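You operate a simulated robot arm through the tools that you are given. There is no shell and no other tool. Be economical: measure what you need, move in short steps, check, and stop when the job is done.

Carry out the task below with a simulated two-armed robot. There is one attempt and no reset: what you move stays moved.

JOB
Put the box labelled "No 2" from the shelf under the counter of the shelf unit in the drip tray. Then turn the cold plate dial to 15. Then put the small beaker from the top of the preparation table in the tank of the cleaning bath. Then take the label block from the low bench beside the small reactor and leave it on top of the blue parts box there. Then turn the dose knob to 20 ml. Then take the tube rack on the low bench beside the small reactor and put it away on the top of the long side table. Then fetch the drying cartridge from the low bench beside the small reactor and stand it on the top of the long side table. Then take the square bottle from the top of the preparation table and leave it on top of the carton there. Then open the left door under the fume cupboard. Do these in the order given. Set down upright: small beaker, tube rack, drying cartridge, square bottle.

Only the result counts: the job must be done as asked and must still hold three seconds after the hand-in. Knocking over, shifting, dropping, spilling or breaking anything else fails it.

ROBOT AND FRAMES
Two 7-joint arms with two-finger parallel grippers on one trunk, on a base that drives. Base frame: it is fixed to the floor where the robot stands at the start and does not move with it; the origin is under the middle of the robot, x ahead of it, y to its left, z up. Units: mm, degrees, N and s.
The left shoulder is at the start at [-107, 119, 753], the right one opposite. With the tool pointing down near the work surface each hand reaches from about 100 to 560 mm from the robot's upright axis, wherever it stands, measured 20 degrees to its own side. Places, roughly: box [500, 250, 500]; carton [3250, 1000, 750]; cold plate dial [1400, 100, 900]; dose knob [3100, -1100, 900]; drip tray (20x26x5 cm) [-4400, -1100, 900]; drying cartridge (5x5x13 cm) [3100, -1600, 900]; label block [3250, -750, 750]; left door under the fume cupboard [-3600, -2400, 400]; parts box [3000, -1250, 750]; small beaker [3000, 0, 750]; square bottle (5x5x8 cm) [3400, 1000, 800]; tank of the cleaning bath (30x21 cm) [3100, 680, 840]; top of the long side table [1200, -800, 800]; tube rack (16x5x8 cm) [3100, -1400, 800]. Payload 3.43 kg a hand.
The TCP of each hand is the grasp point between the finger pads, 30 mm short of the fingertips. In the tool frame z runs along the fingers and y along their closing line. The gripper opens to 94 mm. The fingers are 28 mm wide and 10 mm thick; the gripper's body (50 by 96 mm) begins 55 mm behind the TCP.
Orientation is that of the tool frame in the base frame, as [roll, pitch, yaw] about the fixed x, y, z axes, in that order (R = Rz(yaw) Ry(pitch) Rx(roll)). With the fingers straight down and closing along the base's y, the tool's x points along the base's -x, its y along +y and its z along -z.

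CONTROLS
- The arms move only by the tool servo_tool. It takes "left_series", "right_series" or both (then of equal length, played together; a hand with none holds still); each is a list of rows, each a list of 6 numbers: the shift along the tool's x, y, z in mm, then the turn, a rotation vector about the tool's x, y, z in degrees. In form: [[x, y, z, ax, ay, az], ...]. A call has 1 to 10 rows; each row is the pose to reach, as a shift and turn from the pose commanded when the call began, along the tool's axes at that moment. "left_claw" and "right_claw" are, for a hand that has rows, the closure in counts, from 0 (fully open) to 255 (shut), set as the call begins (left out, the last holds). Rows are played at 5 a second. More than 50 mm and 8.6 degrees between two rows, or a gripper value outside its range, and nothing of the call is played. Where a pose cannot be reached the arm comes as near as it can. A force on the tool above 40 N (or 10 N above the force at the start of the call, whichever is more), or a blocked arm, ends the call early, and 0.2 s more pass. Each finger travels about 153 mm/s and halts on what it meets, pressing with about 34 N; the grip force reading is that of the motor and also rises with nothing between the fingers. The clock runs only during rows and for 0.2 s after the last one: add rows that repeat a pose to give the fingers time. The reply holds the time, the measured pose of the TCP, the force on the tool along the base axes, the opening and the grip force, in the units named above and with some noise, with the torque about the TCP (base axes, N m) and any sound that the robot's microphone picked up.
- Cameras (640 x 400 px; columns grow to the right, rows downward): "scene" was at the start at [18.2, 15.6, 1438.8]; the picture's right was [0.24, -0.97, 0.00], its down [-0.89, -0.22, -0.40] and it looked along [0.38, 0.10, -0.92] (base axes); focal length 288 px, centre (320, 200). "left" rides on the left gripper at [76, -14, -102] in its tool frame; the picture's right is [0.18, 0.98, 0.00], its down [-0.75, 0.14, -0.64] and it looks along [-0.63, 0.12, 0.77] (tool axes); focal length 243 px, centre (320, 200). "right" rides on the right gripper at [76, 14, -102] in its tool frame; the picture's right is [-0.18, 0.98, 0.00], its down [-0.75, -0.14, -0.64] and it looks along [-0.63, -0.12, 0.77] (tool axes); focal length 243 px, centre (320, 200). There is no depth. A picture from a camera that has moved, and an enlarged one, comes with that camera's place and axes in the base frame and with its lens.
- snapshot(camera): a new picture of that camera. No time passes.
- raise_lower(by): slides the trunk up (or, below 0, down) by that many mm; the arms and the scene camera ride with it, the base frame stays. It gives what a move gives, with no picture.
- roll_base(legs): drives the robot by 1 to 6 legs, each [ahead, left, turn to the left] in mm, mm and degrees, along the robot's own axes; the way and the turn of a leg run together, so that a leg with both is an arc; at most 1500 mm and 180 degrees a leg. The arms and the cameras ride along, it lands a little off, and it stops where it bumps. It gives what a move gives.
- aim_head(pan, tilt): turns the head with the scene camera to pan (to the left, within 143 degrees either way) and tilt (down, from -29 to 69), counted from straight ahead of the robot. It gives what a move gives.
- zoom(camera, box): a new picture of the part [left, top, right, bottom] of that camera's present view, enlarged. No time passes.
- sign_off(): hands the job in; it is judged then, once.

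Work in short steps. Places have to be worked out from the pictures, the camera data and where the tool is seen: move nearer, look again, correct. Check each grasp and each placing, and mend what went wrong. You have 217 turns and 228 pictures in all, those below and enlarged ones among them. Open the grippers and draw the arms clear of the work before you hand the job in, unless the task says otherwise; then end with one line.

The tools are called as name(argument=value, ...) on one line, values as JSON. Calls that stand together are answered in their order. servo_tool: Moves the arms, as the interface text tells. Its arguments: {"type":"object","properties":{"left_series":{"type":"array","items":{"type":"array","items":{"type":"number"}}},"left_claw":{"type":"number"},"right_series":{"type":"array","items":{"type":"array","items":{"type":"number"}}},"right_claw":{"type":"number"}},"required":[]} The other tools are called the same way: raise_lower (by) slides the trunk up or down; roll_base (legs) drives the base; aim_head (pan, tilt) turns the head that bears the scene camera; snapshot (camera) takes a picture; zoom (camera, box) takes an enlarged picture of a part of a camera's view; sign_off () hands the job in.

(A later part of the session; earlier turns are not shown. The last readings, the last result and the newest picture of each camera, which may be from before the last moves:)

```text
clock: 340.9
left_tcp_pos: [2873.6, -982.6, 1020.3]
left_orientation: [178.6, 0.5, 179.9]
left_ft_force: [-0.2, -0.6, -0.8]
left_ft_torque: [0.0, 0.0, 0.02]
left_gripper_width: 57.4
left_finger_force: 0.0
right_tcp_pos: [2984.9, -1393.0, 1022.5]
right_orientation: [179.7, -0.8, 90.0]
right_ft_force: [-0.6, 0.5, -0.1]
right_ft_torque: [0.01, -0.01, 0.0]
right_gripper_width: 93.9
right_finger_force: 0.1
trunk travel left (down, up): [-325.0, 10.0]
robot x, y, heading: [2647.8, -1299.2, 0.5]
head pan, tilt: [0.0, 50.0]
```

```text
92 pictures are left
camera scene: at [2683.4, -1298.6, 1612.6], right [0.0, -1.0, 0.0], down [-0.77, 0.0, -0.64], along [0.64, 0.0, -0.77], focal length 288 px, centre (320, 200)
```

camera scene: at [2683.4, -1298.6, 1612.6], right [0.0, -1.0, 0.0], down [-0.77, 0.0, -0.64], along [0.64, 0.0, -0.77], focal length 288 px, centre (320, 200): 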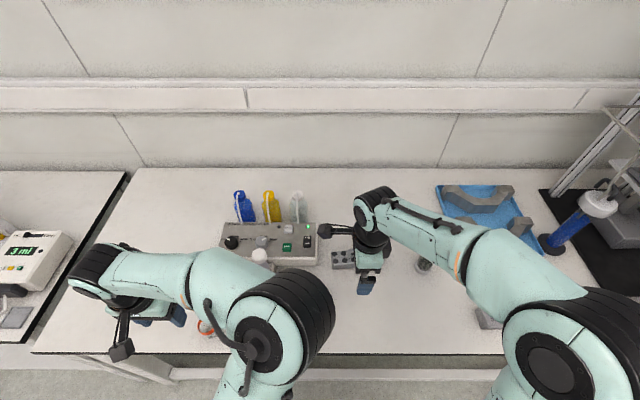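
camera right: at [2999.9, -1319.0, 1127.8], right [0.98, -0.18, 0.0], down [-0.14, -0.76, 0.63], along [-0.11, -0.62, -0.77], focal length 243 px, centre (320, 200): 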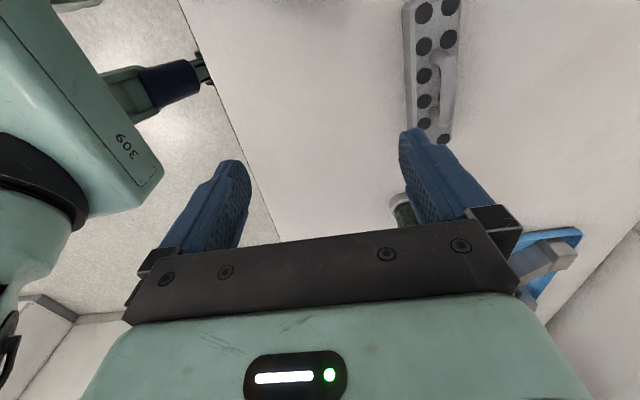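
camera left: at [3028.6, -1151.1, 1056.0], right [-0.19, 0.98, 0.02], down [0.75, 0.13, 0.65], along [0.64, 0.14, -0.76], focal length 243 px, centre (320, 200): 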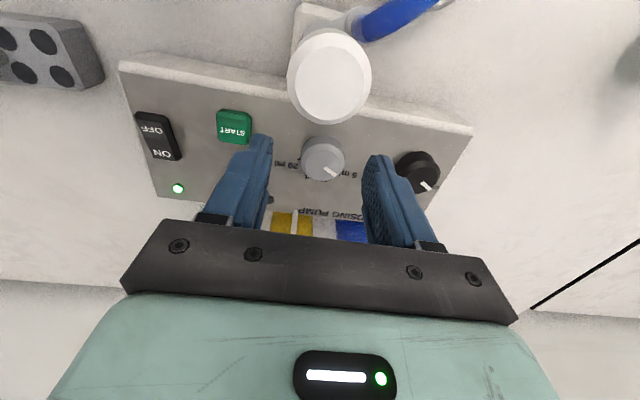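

The rack is near (3105, −1405). I move the right hand over it for a closer look.

servo_tool(right_series=[[-4, 40, 10, 0, 0, 0], [-8, 80, 20, 0, 0, 0], [-12, 115, 30, 0, 0, 0], [-12, 115, 30, 0, 0, 0]])

snapshot(camera="right")

```text
clock: 341.9
left_tcp_pos: [2873.1, -982.5, 1020.3]
left_orientation: [178.7, 0.4, 179.8]
left_ft_force: [0.0, 0.5, 0.2]
left_ft_torque: [-0.04, -0.01, 0.0]
left_gripper_width: 57.0
left_finger_force: 0.0
right_tcp_pos: [3102.0, -1404.3, 992.3]
right_orientation: [179.7, -0.7, 90.0]
right_ft_force: [0.8, -1.1, -0.2]
right_ft_torque: [0.0, 0.01, 0.02]
right_gripper_width: 94.2
right_finger_force: 0.1
trunk travel left (down, up): [-325.0, 10.0]
robot x, y, heading: [2650.2, -1297.4, 0.1]
head pan, tilt: [0.0, 50.0]
```

```text
91 pictures are left
camera right: at [3115.9, -1330.7, 1097.3], right [0.98, -0.18, 0.0], down [-0.14, -0.76, 0.63], along [-0.11, -0.62, -0.77], focal length 243 px, centre (320, 200)
```

right: 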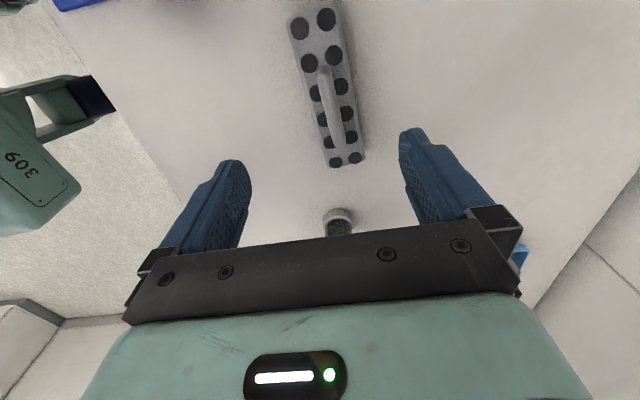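

Rack body: centre (3117, −1412), turned about 4°, top z≈838. I align and descend part way.

servo_tool(right_series=[[-4, 8, 30, 0, 0, -2], [-8, 15, 60, 0, 0, -4.3], [-8, 15, 90, 0, 0, -4.3], [-8, 15, 90, 0, 0, -4.3]])

snapshot(camera="right")

```text
clock: 342.9
left_tcp_pos: [2872.6, -982.4, 1021.0]
left_orientation: [178.7, 0.4, 179.9]
left_ft_force: [-1.0, -0.2, 0.2]
left_ft_torque: [-0.04, 0.02, 0.0]
left_gripper_width: 56.8
left_finger_force: 0.0
right_tcp_pos: [3116.2, -1413.3, 901.7]
right_orientation: [179.8, -0.7, 94.4]
right_ft_force: [-1.0, 0.7, 0.3]
right_ft_torque: [-0.03, 0.03, 0.01]
right_gripper_width: 94.0
right_finger_force: 0.0
trunk travel left (down, up): [-325.0, 10.0]
robot x, y, heading: [2653.8, -1298.3, 0.4]
head pan, tilt: [0.0, 50.0]
```

```text
90 pictures are left
camera right: at [3124.9, -1336.7, 1007.0], right [0.99, -0.11, 0.0], down [-0.09, -0.77, 0.63], along [-0.07, -0.63, -0.77], focal length 243 px, centre (320, 200)
```

right: 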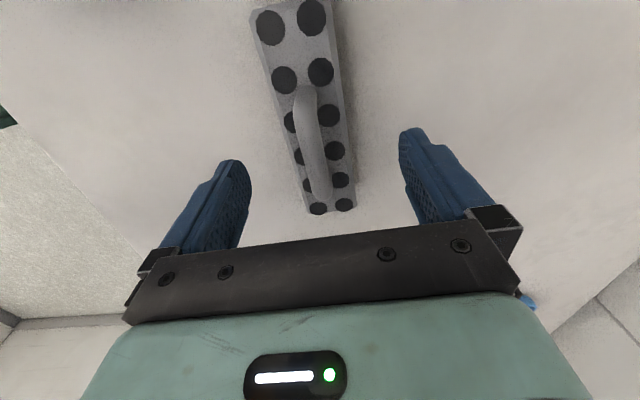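

Centred. I descend to z≈846 and close.

servo_tool(right_series=[[0, -1, 20, 0, 0, 0], [0, -2, 40, 0, 0, 0], [0, -2, 56, 0, 0, 0], [0, -2, 56, 0, 0, 0]])

servo_tool(right_series=[[0, 0, 0, 0, 0, 0], [0, 0, 0, 0, 0, 0], [0, 0, 0, 0, 0, 0], [0, 0, 0, 0, 0, 0]], right_claw=255)

snapshot(camera="right")

```text
clock: 343.9
left_tcp_pos: [2872.9, -981.2, 1020.2]
left_orientation: [178.7, 0.5, 179.8]
left_ft_force: [-0.9, 0.1, 0.2]
left_ft_torque: [-0.03, 0.01, -0.03]
left_gripper_width: 57.4
left_finger_force: 0.0
right_tcp_pos: [3114.2, -1411.0, 846.5]
right_orientation: [179.7, -0.6, 94.5]
right_ft_force: [-0.2, 0.7, 0.4]
right_ft_torque: [0.02, -0.01, -0.01]
right_gripper_width: 94.0
right_finger_force: 0.2
trunk travel left (down, up): [-325.0, 10.0]
robot x, y, heading: [2649.9, -1301.5, 0.2]
head pan, tilt: [0.0, 50.0]
```

```text
clock: 344.9
left_tcp_pos: [2872.8, -982.1, 1019.8]
left_orientation: [178.6, 0.5, 179.7]
left_ft_force: [0.3, 0.5, -0.3]
left_ft_torque: [0.0, 0.02, -0.02]
left_gripper_width: 57.4
left_finger_force: 0.1
right_tcp_pos: [3113.1, -1410.3, 846.2]
right_orientation: [179.7, -0.7, 94.4]
right_ft_force: [-1.2, 0.0, -0.5]
right_ft_torque: [0.04, 0.04, 0.0]
right_gripper_width: 47.4
right_finger_force: 34.2
trunk travel left (down, up): [-325.0, 10.0]
robot x, y, heading: [2648.2, -1301.8, 0.2]
head pan, tilt: [0.0, 50.0]
```

```text
89 pictures are left
camera right: at [3122.4, -1335.8, 950.7], right [0.99, -0.11, 0.0], down [-0.09, -0.77, 0.63], along [-0.07, -0.63, -0.77], focal length 243 px, centre (320, 200)
```

right: 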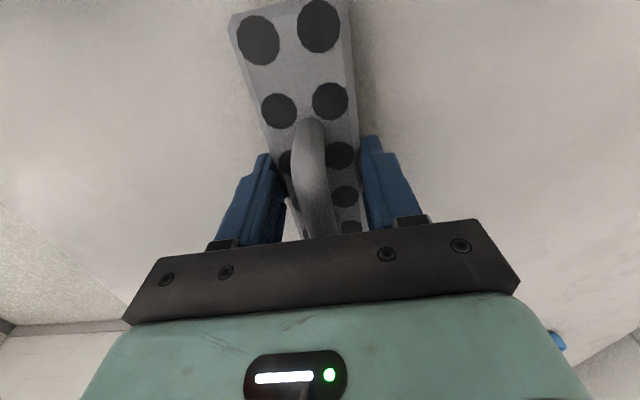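

Held at 47 mm. I lift it and draw it back towards me.

servo_tool(right_series=[[0, 0, -40, 0, 0, 0], [0, 0, -80, 0, 0, 0], [0, 0, -120, 0, 0, 0], [0, 0, -160, 0, 0, 0], [0, -45, -170, 0, 0, 0], [0, -90, -170, 0, 0, 0], [0, -135, -170, 0, 0, 0], [0, -180, -170, 0, 0, 0]])

snapshot(camera="right")

roll_base(legs=[[-500, 0, 0], [0, 500, 0], [0, 0, 180]])

aim_head(pan=0, tilt=40)

snapshot(camera="scene")

```text
clock: 346.7
left_tcp_pos: [2871.9, -982.9, 1020.9]
left_orientation: [178.7, 0.5, 179.8]
left_ft_force: [-0.5, -0.7, 0.3]
left_ft_torque: [0.01, 0.01, -0.01]
left_gripper_width: 57.1
left_finger_force: 0.2
right_tcp_pos: [2933.8, -1428.3, 1016.2]
right_orientation: [179.6, -0.6, 94.5]
right_ft_force: [-0.1, 0.2, -2.0]
right_ft_torque: [0.02, -0.02, 0.0]
right_gripper_width: 47.6
right_finger_force: 33.7
trunk travel left (down, up): [-325.0, 10.0]
robot x, y, heading: [2648.2, -1300.4, 0.1]
head pan, tilt: [0.0, 50.0]
```

```text
88 pictures are left
camera right: at [2942.1, -1353.7, 1121.1], right [0.99, -0.11, 0.0], down [-0.09, -0.77, 0.63], along [-0.06, -0.63, -0.77], focal length 243 px, centre (320, 200)
```

right: 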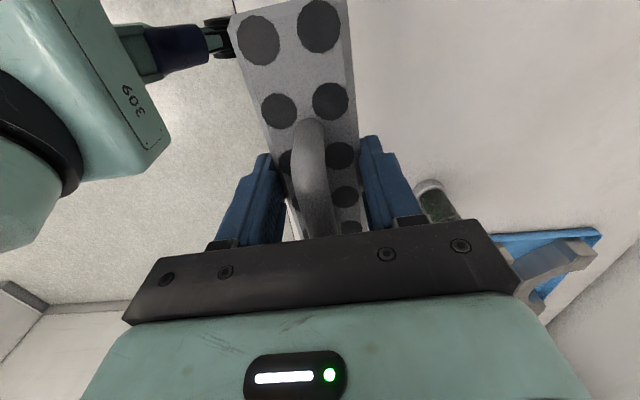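

```text
clock: 361.5
left_tcp_pos: [1922.9, -1127.5, 1020.3]
left_orientation: [178.6, 0.4, 0.6]
left_ft_force: [-0.5, -0.7, 0.3]
left_ft_torque: [0.0, -0.03, 0.04]
left_gripper_width: 57.1
left_finger_force: 0.0
right_tcp_pos: [1854.2, -682.7, 1015.9]
right_orientation: [179.7, -0.6, -84.7]
right_ft_force: [-0.5, 0.5, -2.0]
right_ft_torque: [0.01, -0.02, -0.04]
right_gripper_width: 47.3
right_finger_force: 34.6
trunk travel left (down, up): [-325.0, 10.0]
robot x, y, heading: [2140.9, -807.9, -179.1]
head pan, tilt: [0.0, 50.0]
```

```text
clock: 362.2
left_tcp_pos: [1922.8, -1125.8, 1020.9]
left_orientation: [178.7, 0.3, 0.7]
left_ft_force: [-0.3, 0.2, -0.4]
left_ft_torque: [0.02, 0.0, -0.01]
left_gripper_width: 57.2
left_finger_force: 0.0
right_tcp_pos: [1853.9, -681.7, 1015.7]
right_orientation: [179.7, -0.7, -84.7]
right_ft_force: [-0.3, -0.4, -1.9]
right_ft_torque: [0.01, -0.02, -0.01]
right_gripper_width: 47.2
right_finger_force: 34.5
trunk travel left (down, up): [-325.0, 10.0]
robot x, y, heading: [2140.8, -805.9, -179.0]
head pan, tilt: [0.0, 40.0]
```

```text
87 pictures are left
camera scene: at [2101.9, -805.2, 1626.7], right [-0.02, 1.0, 0.0], down [0.64, 0.01, -0.77], along [-0.77, -0.01, -0.64], focal length 288 px, centre (320, 200)
```

scene: 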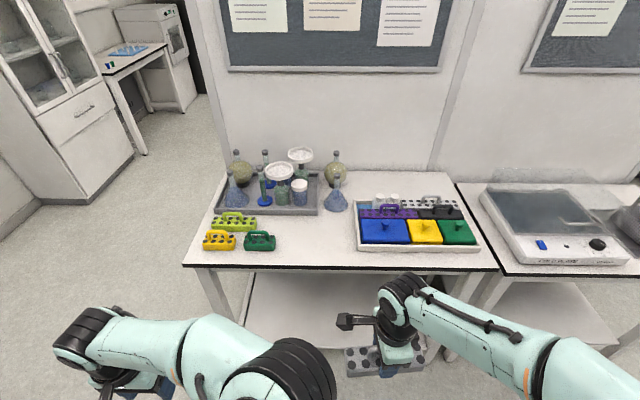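

There is free table space between the small green rack and the block tray (y≈−960…−690). I approach it with the tube rack.

roll_base(legs=[[330, 135, -1]])

aim_head(pan=0, tilt=50)

snapshot(camera="scene")

snapshot(camera="right")

```text
clock: 364.5
left_tcp_pos: [1595.5, -1265.0, 1020.4]
left_orientation: [178.6, 0.4, 0.1]
left_ft_force: [0.2, -0.3, 0.1]
left_ft_torque: [0.01, 0.0, 0.0]
left_gripper_width: 57.1
left_finger_force: 0.1
right_tcp_pos: [1530.9, -819.4, 1016.6]
right_orientation: [179.7, -0.5, -85.3]
right_ft_force: [-1.0, -0.8, -0.4]
right_ft_torque: [-0.02, 0.05, -0.03]
right_gripper_width: 47.4
right_finger_force: 33.6
trunk travel left (down, up): [-325.0, 10.0]
robot x, y, heading: [1814.4, -943.3, -179.5]
head pan, tilt: [0.0, 40.0]
```

```text
clock: 365.2
left_tcp_pos: [1594.0, -1265.5, 1020.9]
left_orientation: [178.7, 0.4, 0.1]
left_ft_force: [0.0, -0.2, 0.1]
left_ft_torque: [-0.03, -0.02, 0.02]
left_gripper_width: 57.3
left_finger_force: 0.1
right_tcp_pos: [1530.8, -818.4, 1016.9]
right_orientation: [179.7, -0.7, -85.4]
right_ft_force: [0.0, -0.3, -1.5]
right_ft_torque: [0.02, 0.0, -0.01]
right_gripper_width: 47.5
right_finger_force: 33.7
trunk travel left (down, up): [-325.0, 10.0]
robot x, y, heading: [1812.7, -946.7, -179.3]
head pan, tilt: [0.0, 50.0]
```

```text
86 pictures are left
camera scene: at [1785.4, -944.8, 1612.6], right [-0.01, 1.0, 0.0], down [0.77, 0.01, -0.64], along [-0.64, -0.01, -0.77], focal length 288 px, centre (320, 200)
```

scene: 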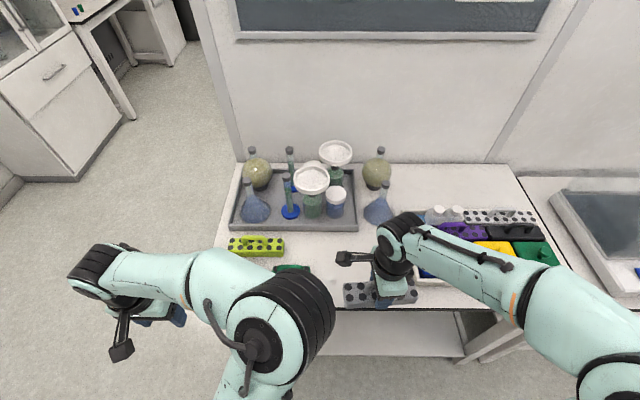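

```text
85 pictures are left
camera right: at [1523.1, -895.8, 1121.0], right [-0.99, 0.1, 0.0], down [0.08, 0.77, 0.63], along [0.06, 0.63, -0.77], focal length 243 px, centre (320, 200)
```

right: 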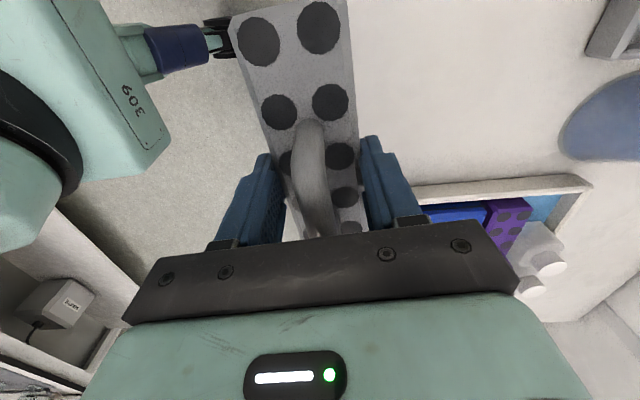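

I carry the rack forward over the free area and look down.

servo_tool(right_series=[[-2, 40, 0, 0, 0, 0.8], [-4, 80, 0, 0, 0, 1.6], [-7, 120, 0, 0, 0, 2.4], [-9, 160, 0, 0, 0, 3.2], [-11, 195, 0, 0, 0, 4], [-13, 215, 0, 0, 0, 4.7], [-13, 215, 0, 0, 0, 4.7]])

snapshot(camera="right")

snapshot(camera="scene")

```text
clock: 366.8
left_tcp_pos: [1595.5, -1264.8, 1020.1]
left_orientation: [178.7, 0.4, 0.0]
left_ft_force: [-0.3, 0.1, -0.4]
left_ft_torque: [-0.01, -0.03, 0.01]
left_gripper_width: 57.2
left_finger_force: 0.1
right_tcp_pos: [1315.3, -822.4, 1015.7]
right_orientation: [179.8, -0.7, -90.0]
right_ft_force: [-0.5, -0.3, -2.4]
right_ft_torque: [0.0, 0.04, 0.0]
right_gripper_width: 47.6
right_finger_force: 35.1
trunk travel left (down, up): [-325.0, 10.0]
robot x, y, heading: [1818.0, -942.5, -179.3]
head pan, tilt: [0.0, 50.0]
```

```text
84 pictures are left
camera right: at [1302.7, -899.3, 1121.1], right [-0.98, 0.18, 0.0], down [0.14, 0.76, 0.63], along [0.12, 0.62, -0.77], focal length 243 px, centre (320, 200)
```

right: 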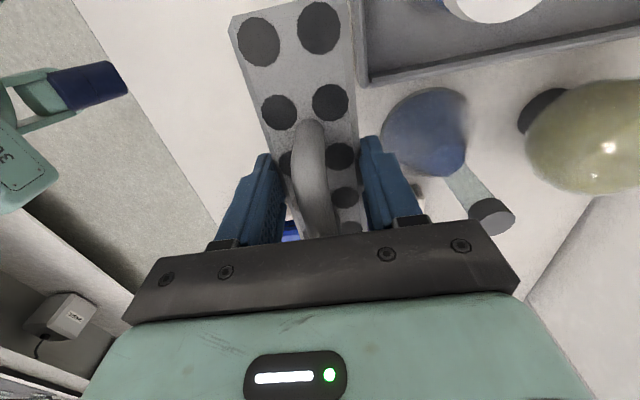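

```text
83 pictures are left
camera scene: at [1785.9, -944.7, 1612.6], right [-0.01, 1.0, 0.0], down [0.77, 0.01, -0.64], along [-0.64, -0.01, -0.77], focal length 288 px, centre (320, 200)
```

scene: 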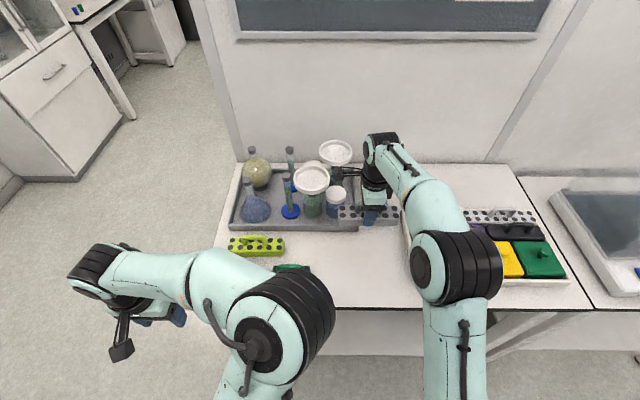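

The table top is at z≈838. I place the rack at about (1360, −800), clear of the flask tray. I shift there and descend most of the way.

servo_tool(right_series=[[-11, -22, 0, 0, 0, 0], [-22, -45, 0, 0, 0, 0], [-22, -45, 40, 0, 0, 0], [-22, -45, 80, 0, 0, 0], [-22, -45, 110, 0, 0, 0], [-22, -45, 110, 0, 0, 0]])

snapshot(camera="right")

snapshot(camera="scene")

```text
clock: 368.2
left_tcp_pos: [1596.0, -1264.9, 1019.7]
left_orientation: [178.7, 0.4, 0.1]
left_ft_force: [-0.1, 0.0, -0.5]
left_ft_torque: [0.01, 0.0, 0.04]
left_gripper_width: 57.0
left_finger_force: 0.0
right_tcp_pos: [1359.8, -803.5, 906.4]
right_orientation: [179.7, -0.6, -90.0]
right_ft_force: [0.2, -0.3, -1.4]
right_ft_torque: [0.01, 0.0, 0.03]
right_gripper_width: 47.2
right_finger_force: 33.8
trunk travel left (down, up): [-325.0, 10.0]
robot x, y, heading: [1820.0, -946.9, -179.5]
head pan, tilt: [0.0, 50.0]
```

```text
82 pictures are left
camera right: at [1346.6, -879.4, 1011.2], right [-0.98, 0.18, 0.0], down [0.14, 0.76, 0.63], along [0.11, 0.62, -0.77], focal length 243 px, centre (320, 200)
```

right: 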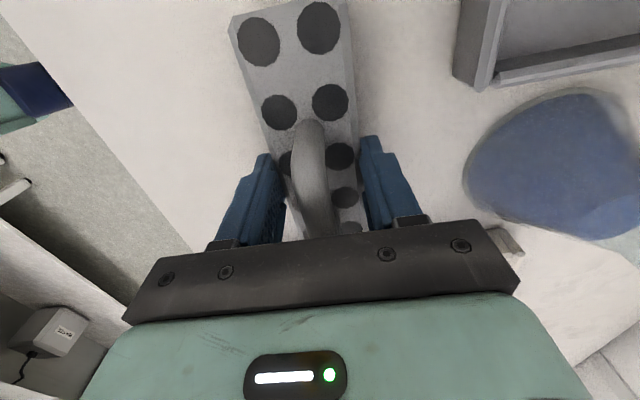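

```text
81 pictures are left
camera scene: at [1785.7, -944.7, 1612.6], right [-0.01, 1.0, 0.0], down [0.77, 0.01, -0.64], along [-0.64, -0.01, -0.77], focal length 288 px, centre (320, 200)
```

scene: 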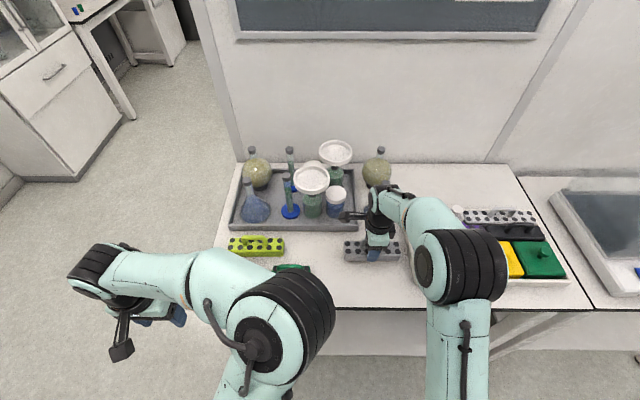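

Clear all round. I shift 12 mm away from the block tray and lower to contact.

servo_tool(right_series=[[12, 0, 6, 0, 0, 0], [12, 0, 14, 0, 0, 0], [12, 0, 20, 0, 0, 0], [12, 0, 26, 0, 0, 0], [12, 0, 32, 0, 0, 0], [12, 0, 38, 0, 0, 0], [12, 0, 44, 0, 0, 0]])

```text
clock: 369.1
left_tcp_pos: [1595.7, -1264.8, 1021.6]
left_orientation: [178.8, 0.4, -0.1]
left_ft_force: [-0.7, 0.3, 0.1]
left_ft_torque: [-0.01, 0.03, 0.0]
left_gripper_width: 57.4
left_finger_force: 0.0
right_tcp_pos: [1358.0, -816.0, 891.1]
right_orientation: [179.1, -0.8, -90.0]
right_ft_force: [4.7, 0.2, 17.0]
right_ft_torque: [0.68, -0.55, -0.21]
right_gripper_width: 47.4
right_finger_force: 33.5
trunk travel left (down, up): [-325.0, 10.0]
robot x, y, heading: [1816.4, -947.2, -179.4]
head pan, tilt: [0.0, 50.0]
stopped in row 4 (right hand): the force on the tool passed its limit at 62 N (the readings are from after the stop); the commanded pose is now the measured one
```

Contact at z 891. I check what it's resting on before releasing.

snapshot(camera="right")

zoom(camera="scene", box=[300, 180, 460, 310])

```text
80 pictures are left
camera right: at [1345.4, -892.1, 995.7], right [-0.98, 0.18, 0.01], down [0.15, 0.76, 0.63], along [0.11, 0.62, -0.78], focal length 243 px, centre (320, 200)
```

right: 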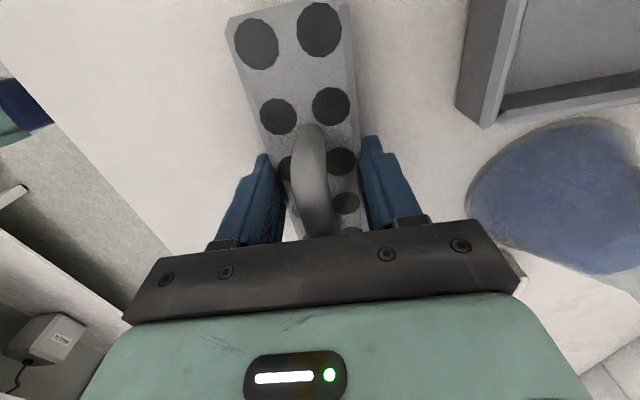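

```text
3.08 times, centred on (380, 245) of scene
camera zoom: at [1787.3, -945.2, 1612.6], right [-0.01, 1.0, 0.0], down [0.77, 0.01, -0.64], along [-0.64, 0.0, -0.77], focal length 888 px, centre (135, 62)
```

zoom: 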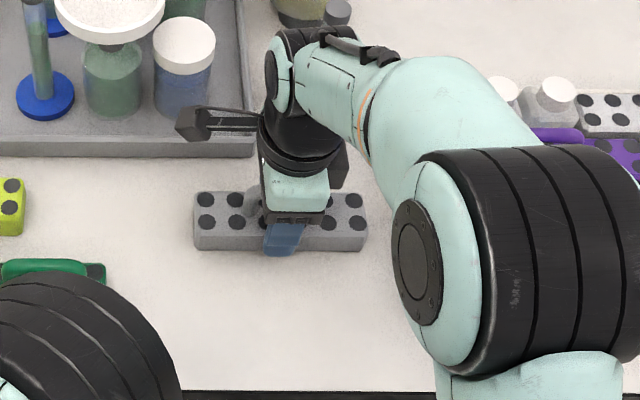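

It rests on bare table. I relieve, release and lift away.

servo_tool(right_series=[[0, 0, -2, 0, 0, 0], [0, 0, -2, 0, 0, 0]])

servo_tool(right_series=[[0, 0, 0, 0, 0, 0], [0, 0, 0, 0, 0, 0], [0, 0, 0, 0, 0, 0]], right_claw=40)

servo_tool(right_series=[[0, 0, -20, 0, 0, 0], [0, 0, -60, 0, 0, 0], [0, 0, -100, 0, 0, 0], [0, 0, -140, 0, 0, 0], [0, -45, -140, 0, 0, 0], [0, -90, -140, 0, 0, 0], [0, -135, -140, 0, 0, 0], [0, -180, -140, 0, 0, 0]])

zoom(camera="scene", box=[220, 160, 460, 330])

```text
clock: 369.8
left_tcp_pos: [1596.0, -1266.6, 1020.5]
left_orientation: [178.8, 0.3, 0.2]
left_ft_force: [0.4, 0.3, 0.2]
left_ft_torque: [-0.05, 0.01, 0.02]
left_gripper_width: 57.0
left_finger_force: 0.1
right_tcp_pos: [1357.0, -815.6, 890.7]
right_orientation: [179.4, -0.7, -90.1]
right_ft_force: [0.0, -0.6, 4.7]
right_ft_torque: [0.0, -0.09, -0.02]
right_gripper_width: 47.8
right_finger_force: 34.4
trunk travel left (down, up): [-325.0, 10.0]
robot x, y, heading: [1819.7, -942.5, -179.6]
head pan, tilt: [0.0, 50.0]
```

```text
clock: 370.6
left_tcp_pos: [1595.1, -1264.7, 1020.0]
left_orientation: [178.7, 0.5, 0.0]
left_ft_force: [-0.8, -0.3, -0.4]
left_ft_torque: [-0.01, 0.03, -0.03]
left_gripper_width: 57.0
left_finger_force: 0.0
right_tcp_pos: [1358.1, -816.3, 891.2]
right_orientation: [179.4, -0.8, -90.0]
right_ft_force: [-0.2, -0.4, 0.3]
right_ft_torque: [0.0, -0.01, -0.02]
right_gripper_width: 79.1
right_finger_force: 0.1
trunk travel left (down, up): [-325.0, 10.0]
robot x, y, heading: [1815.0, -944.8, -179.6]
head pan, tilt: [0.0, 50.0]
```

```text
clock: 372.4
left_tcp_pos: [1596.7, -1265.3, 1021.1]
left_orientation: [178.7, 0.4, 0.0]
left_ft_force: [0.1, 0.2, -0.2]
left_ft_torque: [-0.02, 0.01, 0.01]
left_gripper_width: 57.1
left_finger_force: 0.1
right_tcp_pos: [1539.3, -813.6, 1027.9]
right_orientation: [179.3, -0.8, -89.9]
right_ft_force: [0.1, -0.8, 0.6]
right_ft_torque: [-0.01, 0.01, -0.01]
right_gripper_width: 79.2
right_finger_force: 0.1
trunk travel left (down, up): [-325.0, 10.0]
robot x, y, heading: [1814.9, -946.4, -179.4]
head pan, tilt: [0.0, 50.0]
```

```text
2.35 times, centred on (340, 245) of scene
camera zoom: at [1787.3, -944.2, 1612.5], right [-0.01, 1.0, 0.0], down [0.77, 0.01, -0.64], along [-0.64, -0.01, -0.77], focal length 679 px, centre (273, 94)
```

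zoom: 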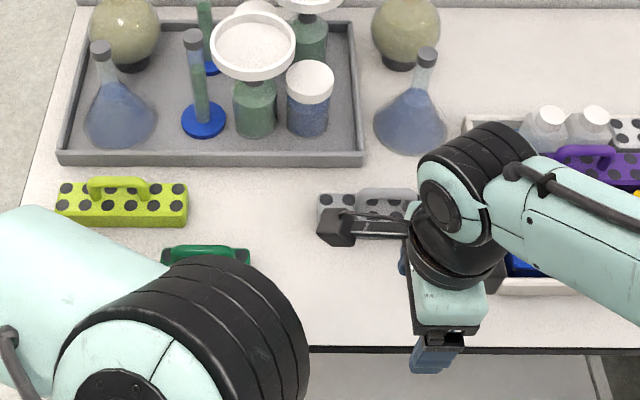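

The rack is placed. I return the right hand to neutral and go back for the drying cartridge.

servo_tool(right_series=[[0, 0, 0, 0, 0, -8.5], [0, 0, 0, 0, 0, -17], [0, 0, 0, 0, 0, -25.5], [0, 0, 0, 0, 0, -34], [0, 0, 0, 0, 0, -42.5], [0, 0, 0, 0, 0, -51], [0, 0, 0, 0, 0, -59.5], [0, 0, 0, 0, 0, -68], [0, 0, 0, 0, 0, -76.5], [0, 0, 0, 0, 0, -85]], right_claw=0)

roll_base(legs=[[-340, 0, 0], [0, 0, 180], [450, -540, -0.5]])

snapshot(camera="scene")

snapshot(camera="right")

```text
clock: 374.6
left_tcp_pos: [1595.8, -1264.6, 1020.6]
left_orientation: [178.8, 0.4, 0.0]
left_ft_force: [-0.5, -0.8, 0.4]
left_ft_torque: [0.02, 0.01, -0.02]
left_gripper_width: 57.1
left_finger_force: 0.0
right_tcp_pos: [1538.2, -815.2, 1028.8]
right_orientation: [179.0, 0.5, -4.8]
right_ft_force: [0.1, 0.1, -0.2]
right_ft_torque: [0.01, 0.01, -0.01]
right_gripper_width: 94.1
right_finger_force: 0.0
trunk travel left (down, up): [-325.0, 10.0]
robot x, y, heading: [1816.6, -945.6, -179.5]
head pan, tilt: [0.0, 50.0]
```

```text
clock: 388.9
left_tcp_pos: [2828.7, -1181.9, 1020.2]
left_orientation: [178.7, 0.4, 177.6]
left_ft_force: [0.1, -0.3, 0.9]
left_ft_torque: [0.02, 0.01, 0.0]
left_gripper_width: 57.2
left_finger_force: 0.0
right_tcp_pos: [2865.8, -1633.6, 1028.8]
right_orientation: [179.1, 0.6, 172.5]
right_ft_force: [-0.2, -0.7, 0.1]
right_ft_torque: [-0.02, 0.02, 0.02]
right_gripper_width: 94.2
right_finger_force: 0.0
trunk travel left (down, up): [-325.0, 10.0]
robot x, y, heading: [2593.3, -1488.0, -1.9]
head pan, tilt: [0.0, 50.0]
```

```text
77 pictures are left
camera scene: at [2626.7, -1490.0, 1612.6], right [-0.04, -1.0, 0.0], down [-0.77, 0.03, -0.64], along [0.64, -0.02, -0.77], focal length 288 px, centre (320, 200)
```

scene: 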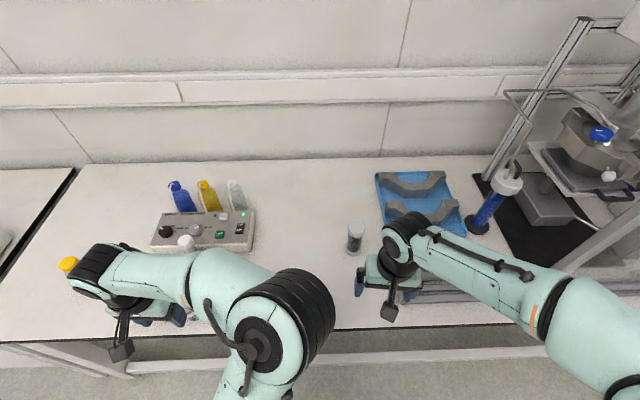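

```text
76 pictures are left
camera right: at [2791.1, -1611.8, 1131.9], right [0.31, 0.95, 0.02], down [0.72, -0.25, 0.65], along [0.62, -0.19, -0.76], focal length 243 px, centre (320, 200)
```

right: 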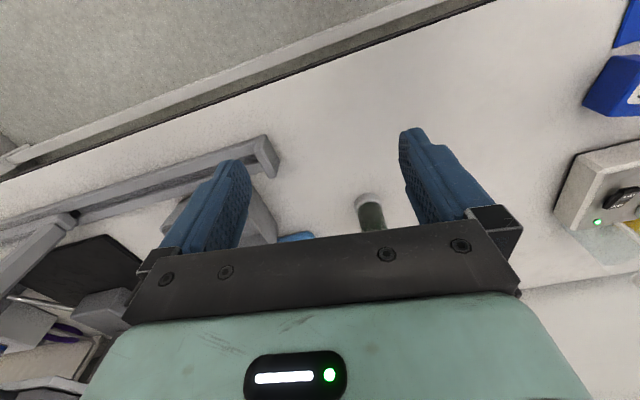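

The cartridge stands at about (3089, −1615), top z≈936. I bring the right hand over it.

servo_tool(right_series=[[-44, 10, 0, 0, 0, -1.5], [-88, 20, 0, 0, 0, -3], [-132, 29, 0, 0, 0, -4.5], [-176, 39, 0, 0, 0, -6], [-218, 48, 0, 0, 0, -7.5], [-218, 48, 0, 0, 0, -7.5]])

snapshot(camera="right")

zoom(camera="scene", box=[280, 180, 440, 300])

```text
clock: 390.2
left_tcp_pos: [2827.6, -1181.1, 1020.4]
left_orientation: [178.7, 0.4, 177.8]
left_ft_force: [0.0, 0.6, 0.0]
left_ft_torque: [0.0, -0.04, 0.0]
left_gripper_width: 57.3
left_finger_force: 0.1
right_tcp_pos: [3087.2, -1616.2, 1033.3]
right_orientation: [179.2, 0.6, -179.9]
right_ft_force: [-0.1, 0.1, 0.7]
right_ft_torque: [-0.03, -0.02, 0.0]
right_gripper_width: 93.9
right_finger_force: 0.1
trunk travel left (down, up): [-325.0, 10.0]
robot x, y, heading: [2592.2, -1488.0, -2.1]
head pan, tilt: [0.0, 50.0]
```

```text
75 pictures are left
camera right: at [3010.4, -1603.9, 1136.1], right [0.18, 0.98, 0.02], down [0.75, -0.15, 0.65], along [0.64, -0.11, -0.76], focal length 243 px, centre (320, 200)
```

right: 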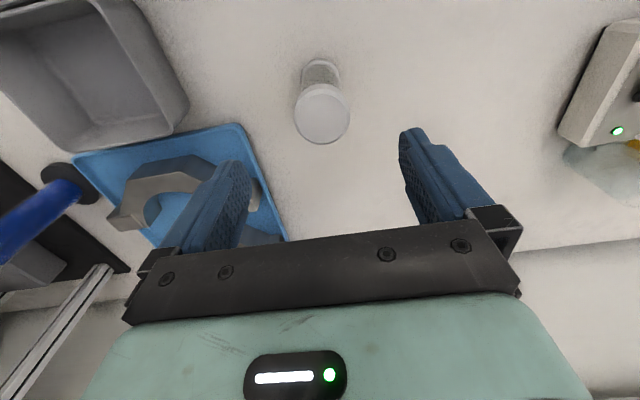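

```text
3.33 times, centred on (360, 240) of scene
camera zoom: at [2625.8, -1490.1, 1612.6], right [-0.04, -1.0, 0.0], down [-0.77, 0.03, -0.64], along [0.64, -0.02, -0.77], focal length 962 px, centre (187, 67)
```

zoom: 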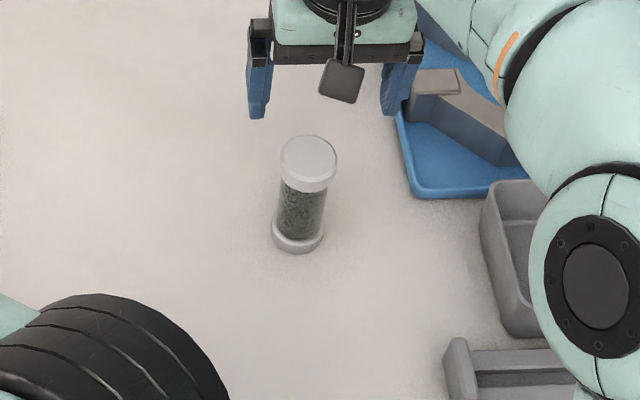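

Aligned above the cap. I descend to z≈895 and grip.

servo_tool(right_series=[[1, 3, 35, 0, 0, 0], [1, 3, 70, 0, 0, 0], [1, 3, 105, 0, 0, 0], [1, 3, 138, 0, 0, 0], [1, 3, 138, 0, 0, 0]])

servo_tool(right_series=[[0, 0, 0, 0, 0, 0], [0, 0, 0, 0, 0, 0], [0, 0, 0, 0, 0, 0], [0, 0, 0, 0, 0, 0]], right_claw=255)

snapshot(camera="right")

```text
clock: 391.4
left_tcp_pos: [2828.2, -1180.2, 1019.9]
left_orientation: [178.7, 0.4, 177.6]
left_ft_force: [0.0, 0.5, -0.1]
left_ft_torque: [0.01, -0.02, -0.01]
left_gripper_width: 57.4
left_finger_force: 0.1
right_tcp_pos: [3087.6, -1607.9, 894.3]
right_orientation: [179.2, 0.6, -180.0]
right_ft_force: [-0.6, 0.1, -0.3]
right_ft_torque: [-0.02, 0.02, 0.0]
right_gripper_width: 94.2
right_finger_force: 0.0
trunk travel left (down, up): [-325.0, 10.0]
robot x, y, heading: [2593.5, -1489.0, -2.0]
head pan, tilt: [0.0, 50.0]
```

```text
clock: 392.4
left_tcp_pos: [2829.1, -1181.2, 1021.0]
left_orientation: [178.7, 0.3, 177.6]
left_ft_force: [0.1, -0.2, 0.5]
left_ft_torque: [-0.03, 0.03, 0.03]
left_gripper_width: 57.4
left_finger_force: 0.0
right_tcp_pos: [3088.6, -1608.5, 893.0]
right_orientation: [179.2, 0.6, -179.9]
right_ft_force: [0.3, -0.6, -0.1]
right_ft_torque: [-0.01, 0.01, 0.04]
right_gripper_width: 51.3
right_finger_force: 34.0
trunk travel left (down, up): [-325.0, 10.0]
robot x, y, heading: [2592.9, -1491.2, -1.9]
head pan, tilt: [0.0, 50.0]
```

```text
73 pictures are left
camera right: at [3011.7, -1596.2, 995.9], right [0.18, 0.98, 0.02], down [0.75, -0.15, 0.65], along [0.64, -0.11, -0.76], focal length 243 px, centre (320, 200)
```

right: 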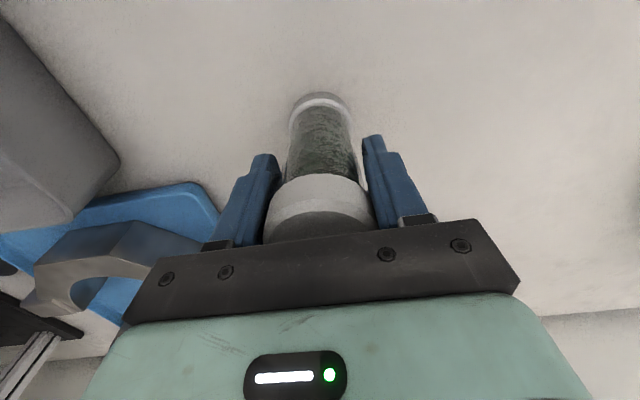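

Gripped at the cap. I lift, retract and carry it to the side table.

servo_tool(right_series=[[0, 0, -40, 0, 0, 0], [0, 0, -80, 0, 0, 0], [0, 0, -120, 0, 0, 0], [0, 0, -160, 0, 0, 0], [45, 0, -160, 0, 0, 0], [90, 0, -160, 0, 0, 0], [135, 0, -160, 0, 0, 0], [180, 0, -160, 0, 0, 0]])

roll_base(legs=[[-460, 0, 2], [0, 540, 0], [0, 0, 180]])

snapshot(camera="right")

snapshot(camera="scene")

```text
clock: 394.2
left_tcp_pos: [2827.9, -1181.0, 1020.8]
left_orientation: [178.7, 0.4, 177.5]
left_ft_force: [0.2, -0.1, -0.9]
left_ft_torque: [-0.03, -0.02, -0.03]
left_gripper_width: 57.4
left_finger_force: 0.0
right_tcp_pos: [2905.6, -1611.2, 1051.6]
right_orientation: [179.2, 0.7, -179.9]
right_ft_force: [-0.6, 0.4, -3.4]
right_ft_torque: [-0.02, -0.02, 0.01]
right_gripper_width: 51.3
right_finger_force: 34.0
trunk travel left (down, up): [-325.0, 10.0]
robot x, y, heading: [2592.9, -1488.4, -2.1]
head pan, tilt: [0.0, 50.0]
```

```text
clock: 409.0
left_tcp_pos: [1906.2, -1264.3, 1019.7]
left_orientation: [178.7, 0.4, -1.9]
left_ft_force: [-0.2, 0.2, -0.3]
left_ft_torque: [0.02, 0.03, 0.05]
left_gripper_width: 57.1
left_finger_force: 0.1
right_tcp_pos: [1823.4, -834.7, 1052.0]
right_orientation: [179.2, 0.6, 0.6]
right_ft_force: [0.8, -0.5, -2.2]
right_ft_torque: [-0.01, -0.04, 0.02]
right_gripper_width: 51.3
right_finger_force: 34.1
trunk travel left (down, up): [-325.0, 10.0]
robot x, y, heading: [2135.6, -952.4, 178.5]
head pan, tilt: [0.0, 50.0]
```

```text
72 pictures are left
camera right: at [1900.6, -847.2, 1154.2], right [-0.17, -0.98, 0.02], down [-0.75, 0.14, 0.65], along [-0.64, 0.1, -0.76], focal length 243 px, centre (320, 200)
```

right: 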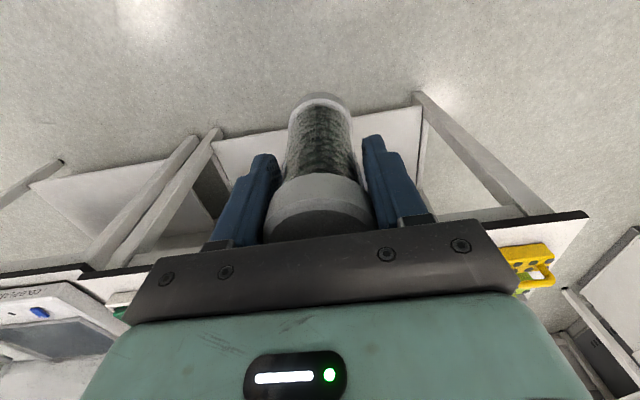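

```text
71 pictures are left
camera scene: at [2106.8, -950.8, 1612.6], right [0.03, 1.0, 0.0], down [0.77, -0.02, -0.64], along [-0.64, 0.02, -0.77], focal length 288 px, centre (320, 200)
```

scene: 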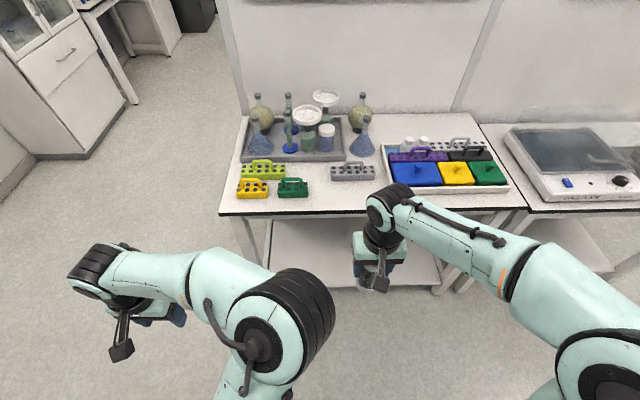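

I drive forward towards the table.

roll_base(legs=[[260, -10, 1.5]])

servo_tool(right_series=[[-40, 0, 0, 0, 0, 0], [-75, 0, 0, 0, 0, 0], [-105, 0, 0, 0, 0, 0], [-105, 0, 0, 0, 0, 0]])

snapshot(camera="right")

snapshot(camera="scene")

```text
clock: 410.9
left_tcp_pos: [1651.8, -1258.9, 1019.8]
left_orientation: [178.7, 0.4, -0.3]
left_ft_force: [0.1, 0.4, -0.5]
left_ft_torque: [0.01, -0.01, 0.03]
left_gripper_width: 57.4
left_finger_force: 0.1
right_tcp_pos: [1557.4, -830.1, 1052.0]
right_orientation: [179.2, 0.6, 2.1]
right_ft_force: [-0.3, 0.0, -3.2]
right_ft_torque: [-0.02, -0.01, 0.0]
right_gripper_width: 51.1
right_finger_force: 34.3
trunk travel left (down, up): [-325.0, 10.0]
robot x, y, heading: [1872.2, -935.8, -179.6]
head pan, tilt: [0.0, 50.0]
```

```text
clock: 411.9
left_tcp_pos: [1652.8, -1257.9, 1020.0]
left_orientation: [178.7, 0.4, -0.3]
left_ft_force: [0.0, -1.0, 0.7]
left_ft_torque: [-0.02, 0.04, 0.0]
left_gripper_width: 57.3
left_finger_force: 0.0
right_tcp_pos: [1452.6, -834.4, 1053.9]
right_orientation: [179.2, 0.6, 2.2]
right_ft_force: [-0.7, 0.7, -1.9]
right_ft_torque: [-0.04, -0.02, -0.01]
right_gripper_width: 50.9
right_finger_force: 34.1
trunk travel left (down, up): [-325.0, 10.0]
robot x, y, heading: [1875.9, -938.3, -179.8]
head pan, tilt: [0.0, 50.0]
```

```text
70 pictures are left
camera right: at [1531.2, -845.0, 1156.7], right [-0.15, -0.99, 0.02], down [-0.75, 0.12, 0.65], along [-0.64, 0.08, -0.76], focal length 243 px, centre (320, 200)
```

right: 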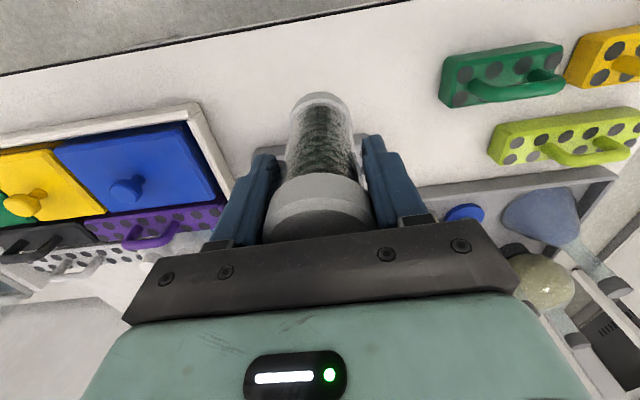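

```text
69 pictures are left
camera scene: at [1845.1, -938.3, 1612.6], right [0.0, 1.0, 0.0], down [0.77, 0.0, -0.64], along [-0.64, 0.0, -0.77], focal length 288 px, centre (320, 200)
```

scene: 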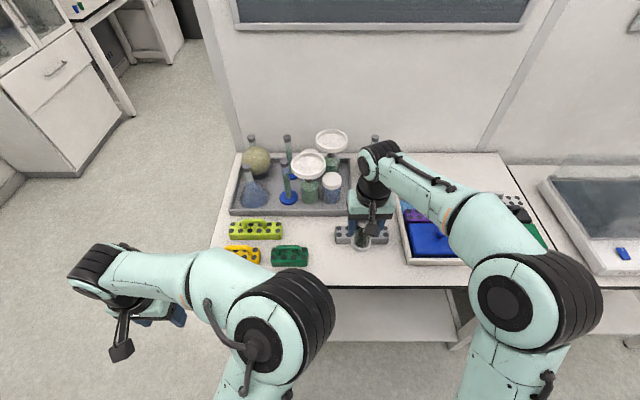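

The spot at (1452, −834) is clear on all sides. I descend close to the table, then slowly to contact.

servo_tool(right_series=[[0, 0, 35, 0, 0, 0], [0, 0, 70, 0, 0, 0], [0, 0, 98, 0, 0, 0], [0, 0, 104, 0, 0, 0], [0, 0, 110, 0, 0, 0], [0, 0, 115, 0, 0, 0], [0, 0, 120, 0, 0, 0], [0, 0, 125, 0, 0, 0]])

zoom(camera="scene", box=[280, 160, 460, 310])

```text
clock: 413.7
left_tcp_pos: [1653.0, -1257.5, 1019.9]
left_orientation: [178.8, 0.5, -0.5]
left_ft_force: [0.3, -0.9, 0.6]
left_ft_torque: [0.01, 0.0, 0.02]
left_gripper_width: 57.2
left_finger_force: 0.0
right_tcp_pos: [1452.6, -834.9, 930.1]
right_orientation: [179.2, 0.9, 2.1]
right_ft_force: [-2.0, 0.9, 33.1]
right_ft_torque: [0.85, -0.16, -0.1]
right_gripper_width: 49.7
right_finger_force: 34.5
trunk travel left (down, up): [-325.0, 10.0]
robot x, y, heading: [1872.1, -937.0, -180.2]
head pan, tilt: [0.0, 50.0]
```

```text
2.67 times, centred on (370, 235) of scene
camera zoom: at [1846.7, -938.9, 1612.7], right [0.0, 1.0, 0.0], down [0.77, 0.0, -0.64], along [-0.64, 0.0, -0.77], focal length 769 px, centre (187, 107)
```

zoom: 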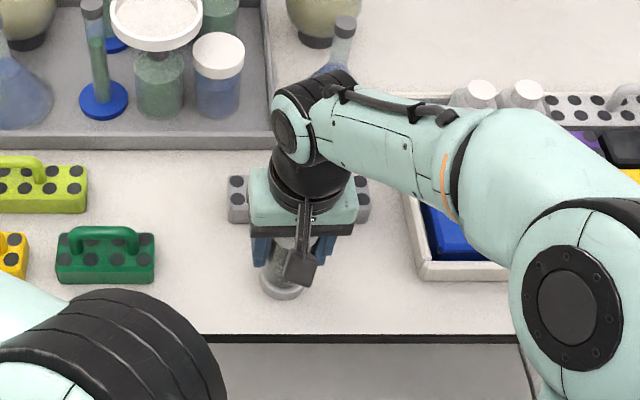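

Contact. I relieve a few mm, open and lift away.

servo_tool(right_series=[[0, 0, -3, 0, 0, 0], [0, 0, -3, 0, 0, 0]])

servo_tool(right_series=[[0, 0, 0, 0, 0, 0], [0, 0, 0, 0, 0, 0], [0, 0, 0, 0, 0, 0]], right_claw=30)

servo_tool(right_series=[[0, 0, -20, 0, 0, 0], [0, 0, -60, 0, 0, 0], [0, 0, -100, 0, 0, 0], [0, 0, -130, 0, 0, 0], [45, 0, -130, 0, 0, 0], [90, 0, -130, 0, 0, 0], [120, 0, -130, 0, 0, 0]])

zoom(camera="scene", box=[240, 160, 460, 310])

```text
clock: 414.3
left_tcp_pos: [1650.4, -1258.2, 1020.3]
left_orientation: [178.9, 0.4, -0.3]
left_ft_force: [0.1, 0.0, 0.4]
left_ft_torque: [0.01, -0.04, -0.02]
left_gripper_width: 57.0
left_finger_force: 0.2
right_tcp_pos: [1452.7, -835.8, 929.3]
right_orientation: [179.2, 0.6, 2.2]
right_ft_force: [-5.4, -0.6, 13.0]
right_ft_torque: [0.32, 0.38, 0.16]
right_gripper_width: 49.6
right_finger_force: 34.0
trunk travel left (down, up): [-325.0, 10.0]
robot x, y, heading: [1874.2, -940.1, -179.8]
head pan, tilt: [0.0, 50.0]
```

```text
clock: 415.1
left_tcp_pos: [1651.8, -1258.1, 1020.4]
left_orientation: [178.8, 0.4, -0.3]
left_ft_force: [0.4, -0.5, 0.7]
left_ft_torque: [0.02, 0.04, 0.0]
left_gripper_width: 57.3
left_finger_force: 0.0
right_tcp_pos: [1452.3, -835.1, 931.3]
right_orientation: [179.2, 0.7, 2.2]
right_ft_force: [-0.5, 1.3, -0.2]
right_ft_torque: [0.0, 0.02, -0.04]
right_gripper_width: 82.9
right_finger_force: 0.0
trunk travel left (down, up): [-325.0, 10.0]
robot x, y, heading: [1878.0, -939.5, -179.8]
head pan, tilt: [0.0, 50.0]
```

```text
clock: 416.7
left_tcp_pos: [1652.4, -1256.6, 1019.2]
left_orientation: [178.7, 0.4, -0.3]
left_ft_force: [0.3, 0.2, 0.1]
left_ft_torque: [0.02, -0.01, 0.03]
left_gripper_width: 57.3
left_finger_force: 0.1
right_tcp_pos: [1573.7, -828.5, 1059.2]
right_orientation: [179.2, 0.8, 2.0]
right_ft_force: [0.9, -0.5, -0.3]
right_ft_torque: [0.03, 0.02, 0.0]
right_gripper_width: 83.0
right_finger_force: 0.0
trunk travel left (down, up): [-325.0, 10.0]
robot x, y, heading: [1875.8, -939.8, -179.7]
head pan, tilt: [0.0, 50.0]
```

```text
2.67 times, centred on (350, 235) of scene
camera zoom: at [1845.4, -938.2, 1612.6], right [0.0, 1.0, 0.0], down [0.77, 0.0, -0.64], along [-0.64, 0.0, -0.77], focal length 769 px, centre (240, 107)
```

zoom: 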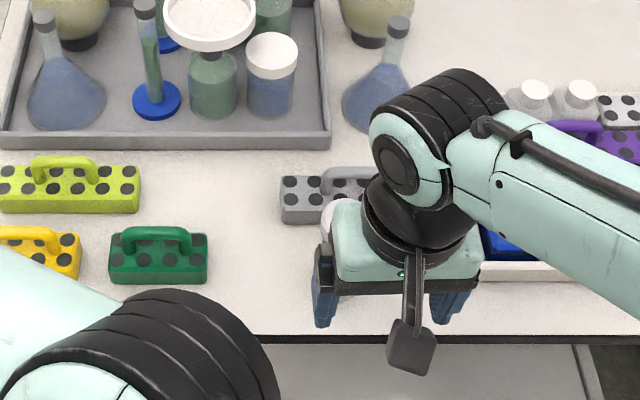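

Item 7 looks done. I back away and drive to the left end of the preparation table for the square bottle.

roll_base(legs=[[-260, 0, 0]])

zoom(camera="scene", box=[220, 100, 460, 260])

roll_base(legs=[[0, -1000, 0], [0, -880, 0], [0, 0, 180]])

snapshot(camera="scene")

```text
clock: 418.6
left_tcp_pos: [1910.3, -1257.7, 1020.1]
left_orientation: [178.7, 0.4, -0.1]
left_ft_force: [-0.2, -0.3, 0.1]
left_ft_torque: [0.0, 0.02, 0.01]
left_gripper_width: 57.1
left_finger_force: 0.2
right_tcp_pos: [1829.9, -828.5, 1060.5]
right_orientation: [179.2, 0.6, 2.3]
right_ft_force: [0.0, 0.6, 0.5]
right_ft_torque: [-0.01, 0.02, 0.02]
right_gripper_width: 83.1
right_finger_force: 0.1
trunk travel left (down, up): [-325.0, 10.0]
robot x, y, heading: [2132.3, -940.3, -179.5]
head pan, tilt: [0.0, 50.0]
```

```text
2.50 times, centred on (340, 180) of scene
camera zoom: at [2103.0, -937.9, 1612.8], right [0.0, 1.0, 0.0], down [0.77, 0.0, -0.64], along [-0.64, 0.0, -0.77], focal length 721 px, centre (270, 250)
```

zoom: 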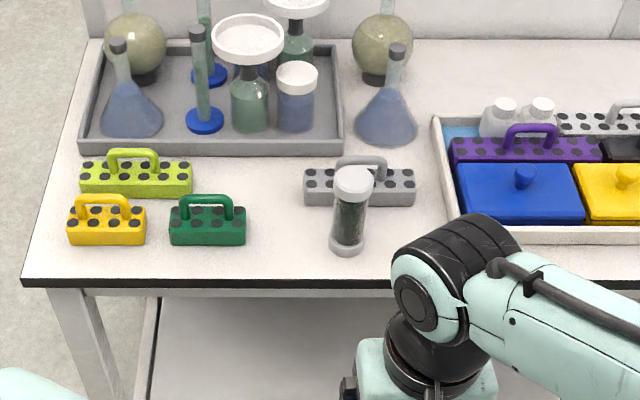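

```text
clock: 442.7
left_tcp_pos: [2342.5, 1269.6, 1019.9]
left_orientation: [178.7, 0.4, 179.0]
left_ft_force: [0.8, 0.0, 0.7]
left_ft_torque: [-0.02, -0.01, -0.02]
left_gripper_width: 57.0
left_finger_force: 0.1
right_tcp_pos: [2417.3, 839.1, 1058.2]
right_orientation: [179.3, 0.6, -178.5]
right_ft_force: [0.0, 0.5, 0.3]
right_ft_torque: [-0.01, 0.03, -0.01]
right_gripper_width: 83.2
right_finger_force: 0.1
trunk travel left (down, up): [-325.0, 10.0]
robot x, y, heading: [2116.4, 954.5, -0.6]
head pan, tilt: [0.0, 50.0]
```

```text
65 pictures are left
camera scene: at [2149.4, 955.6, 1612.6], right [-0.01, -1.0, 0.0], down [-0.77, 0.01, -0.64], along [0.64, -0.01, -0.77], focal length 288 px, centre (320, 200)
```

scene: 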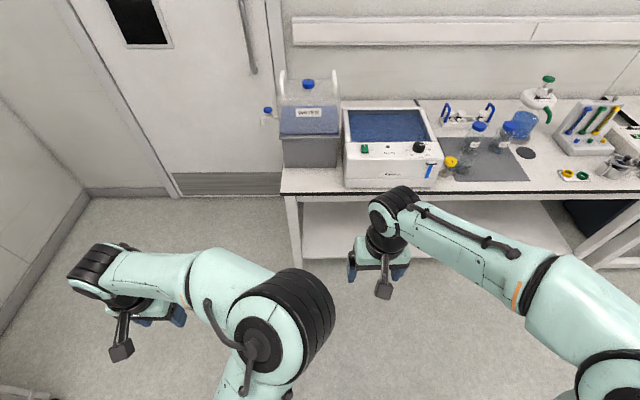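

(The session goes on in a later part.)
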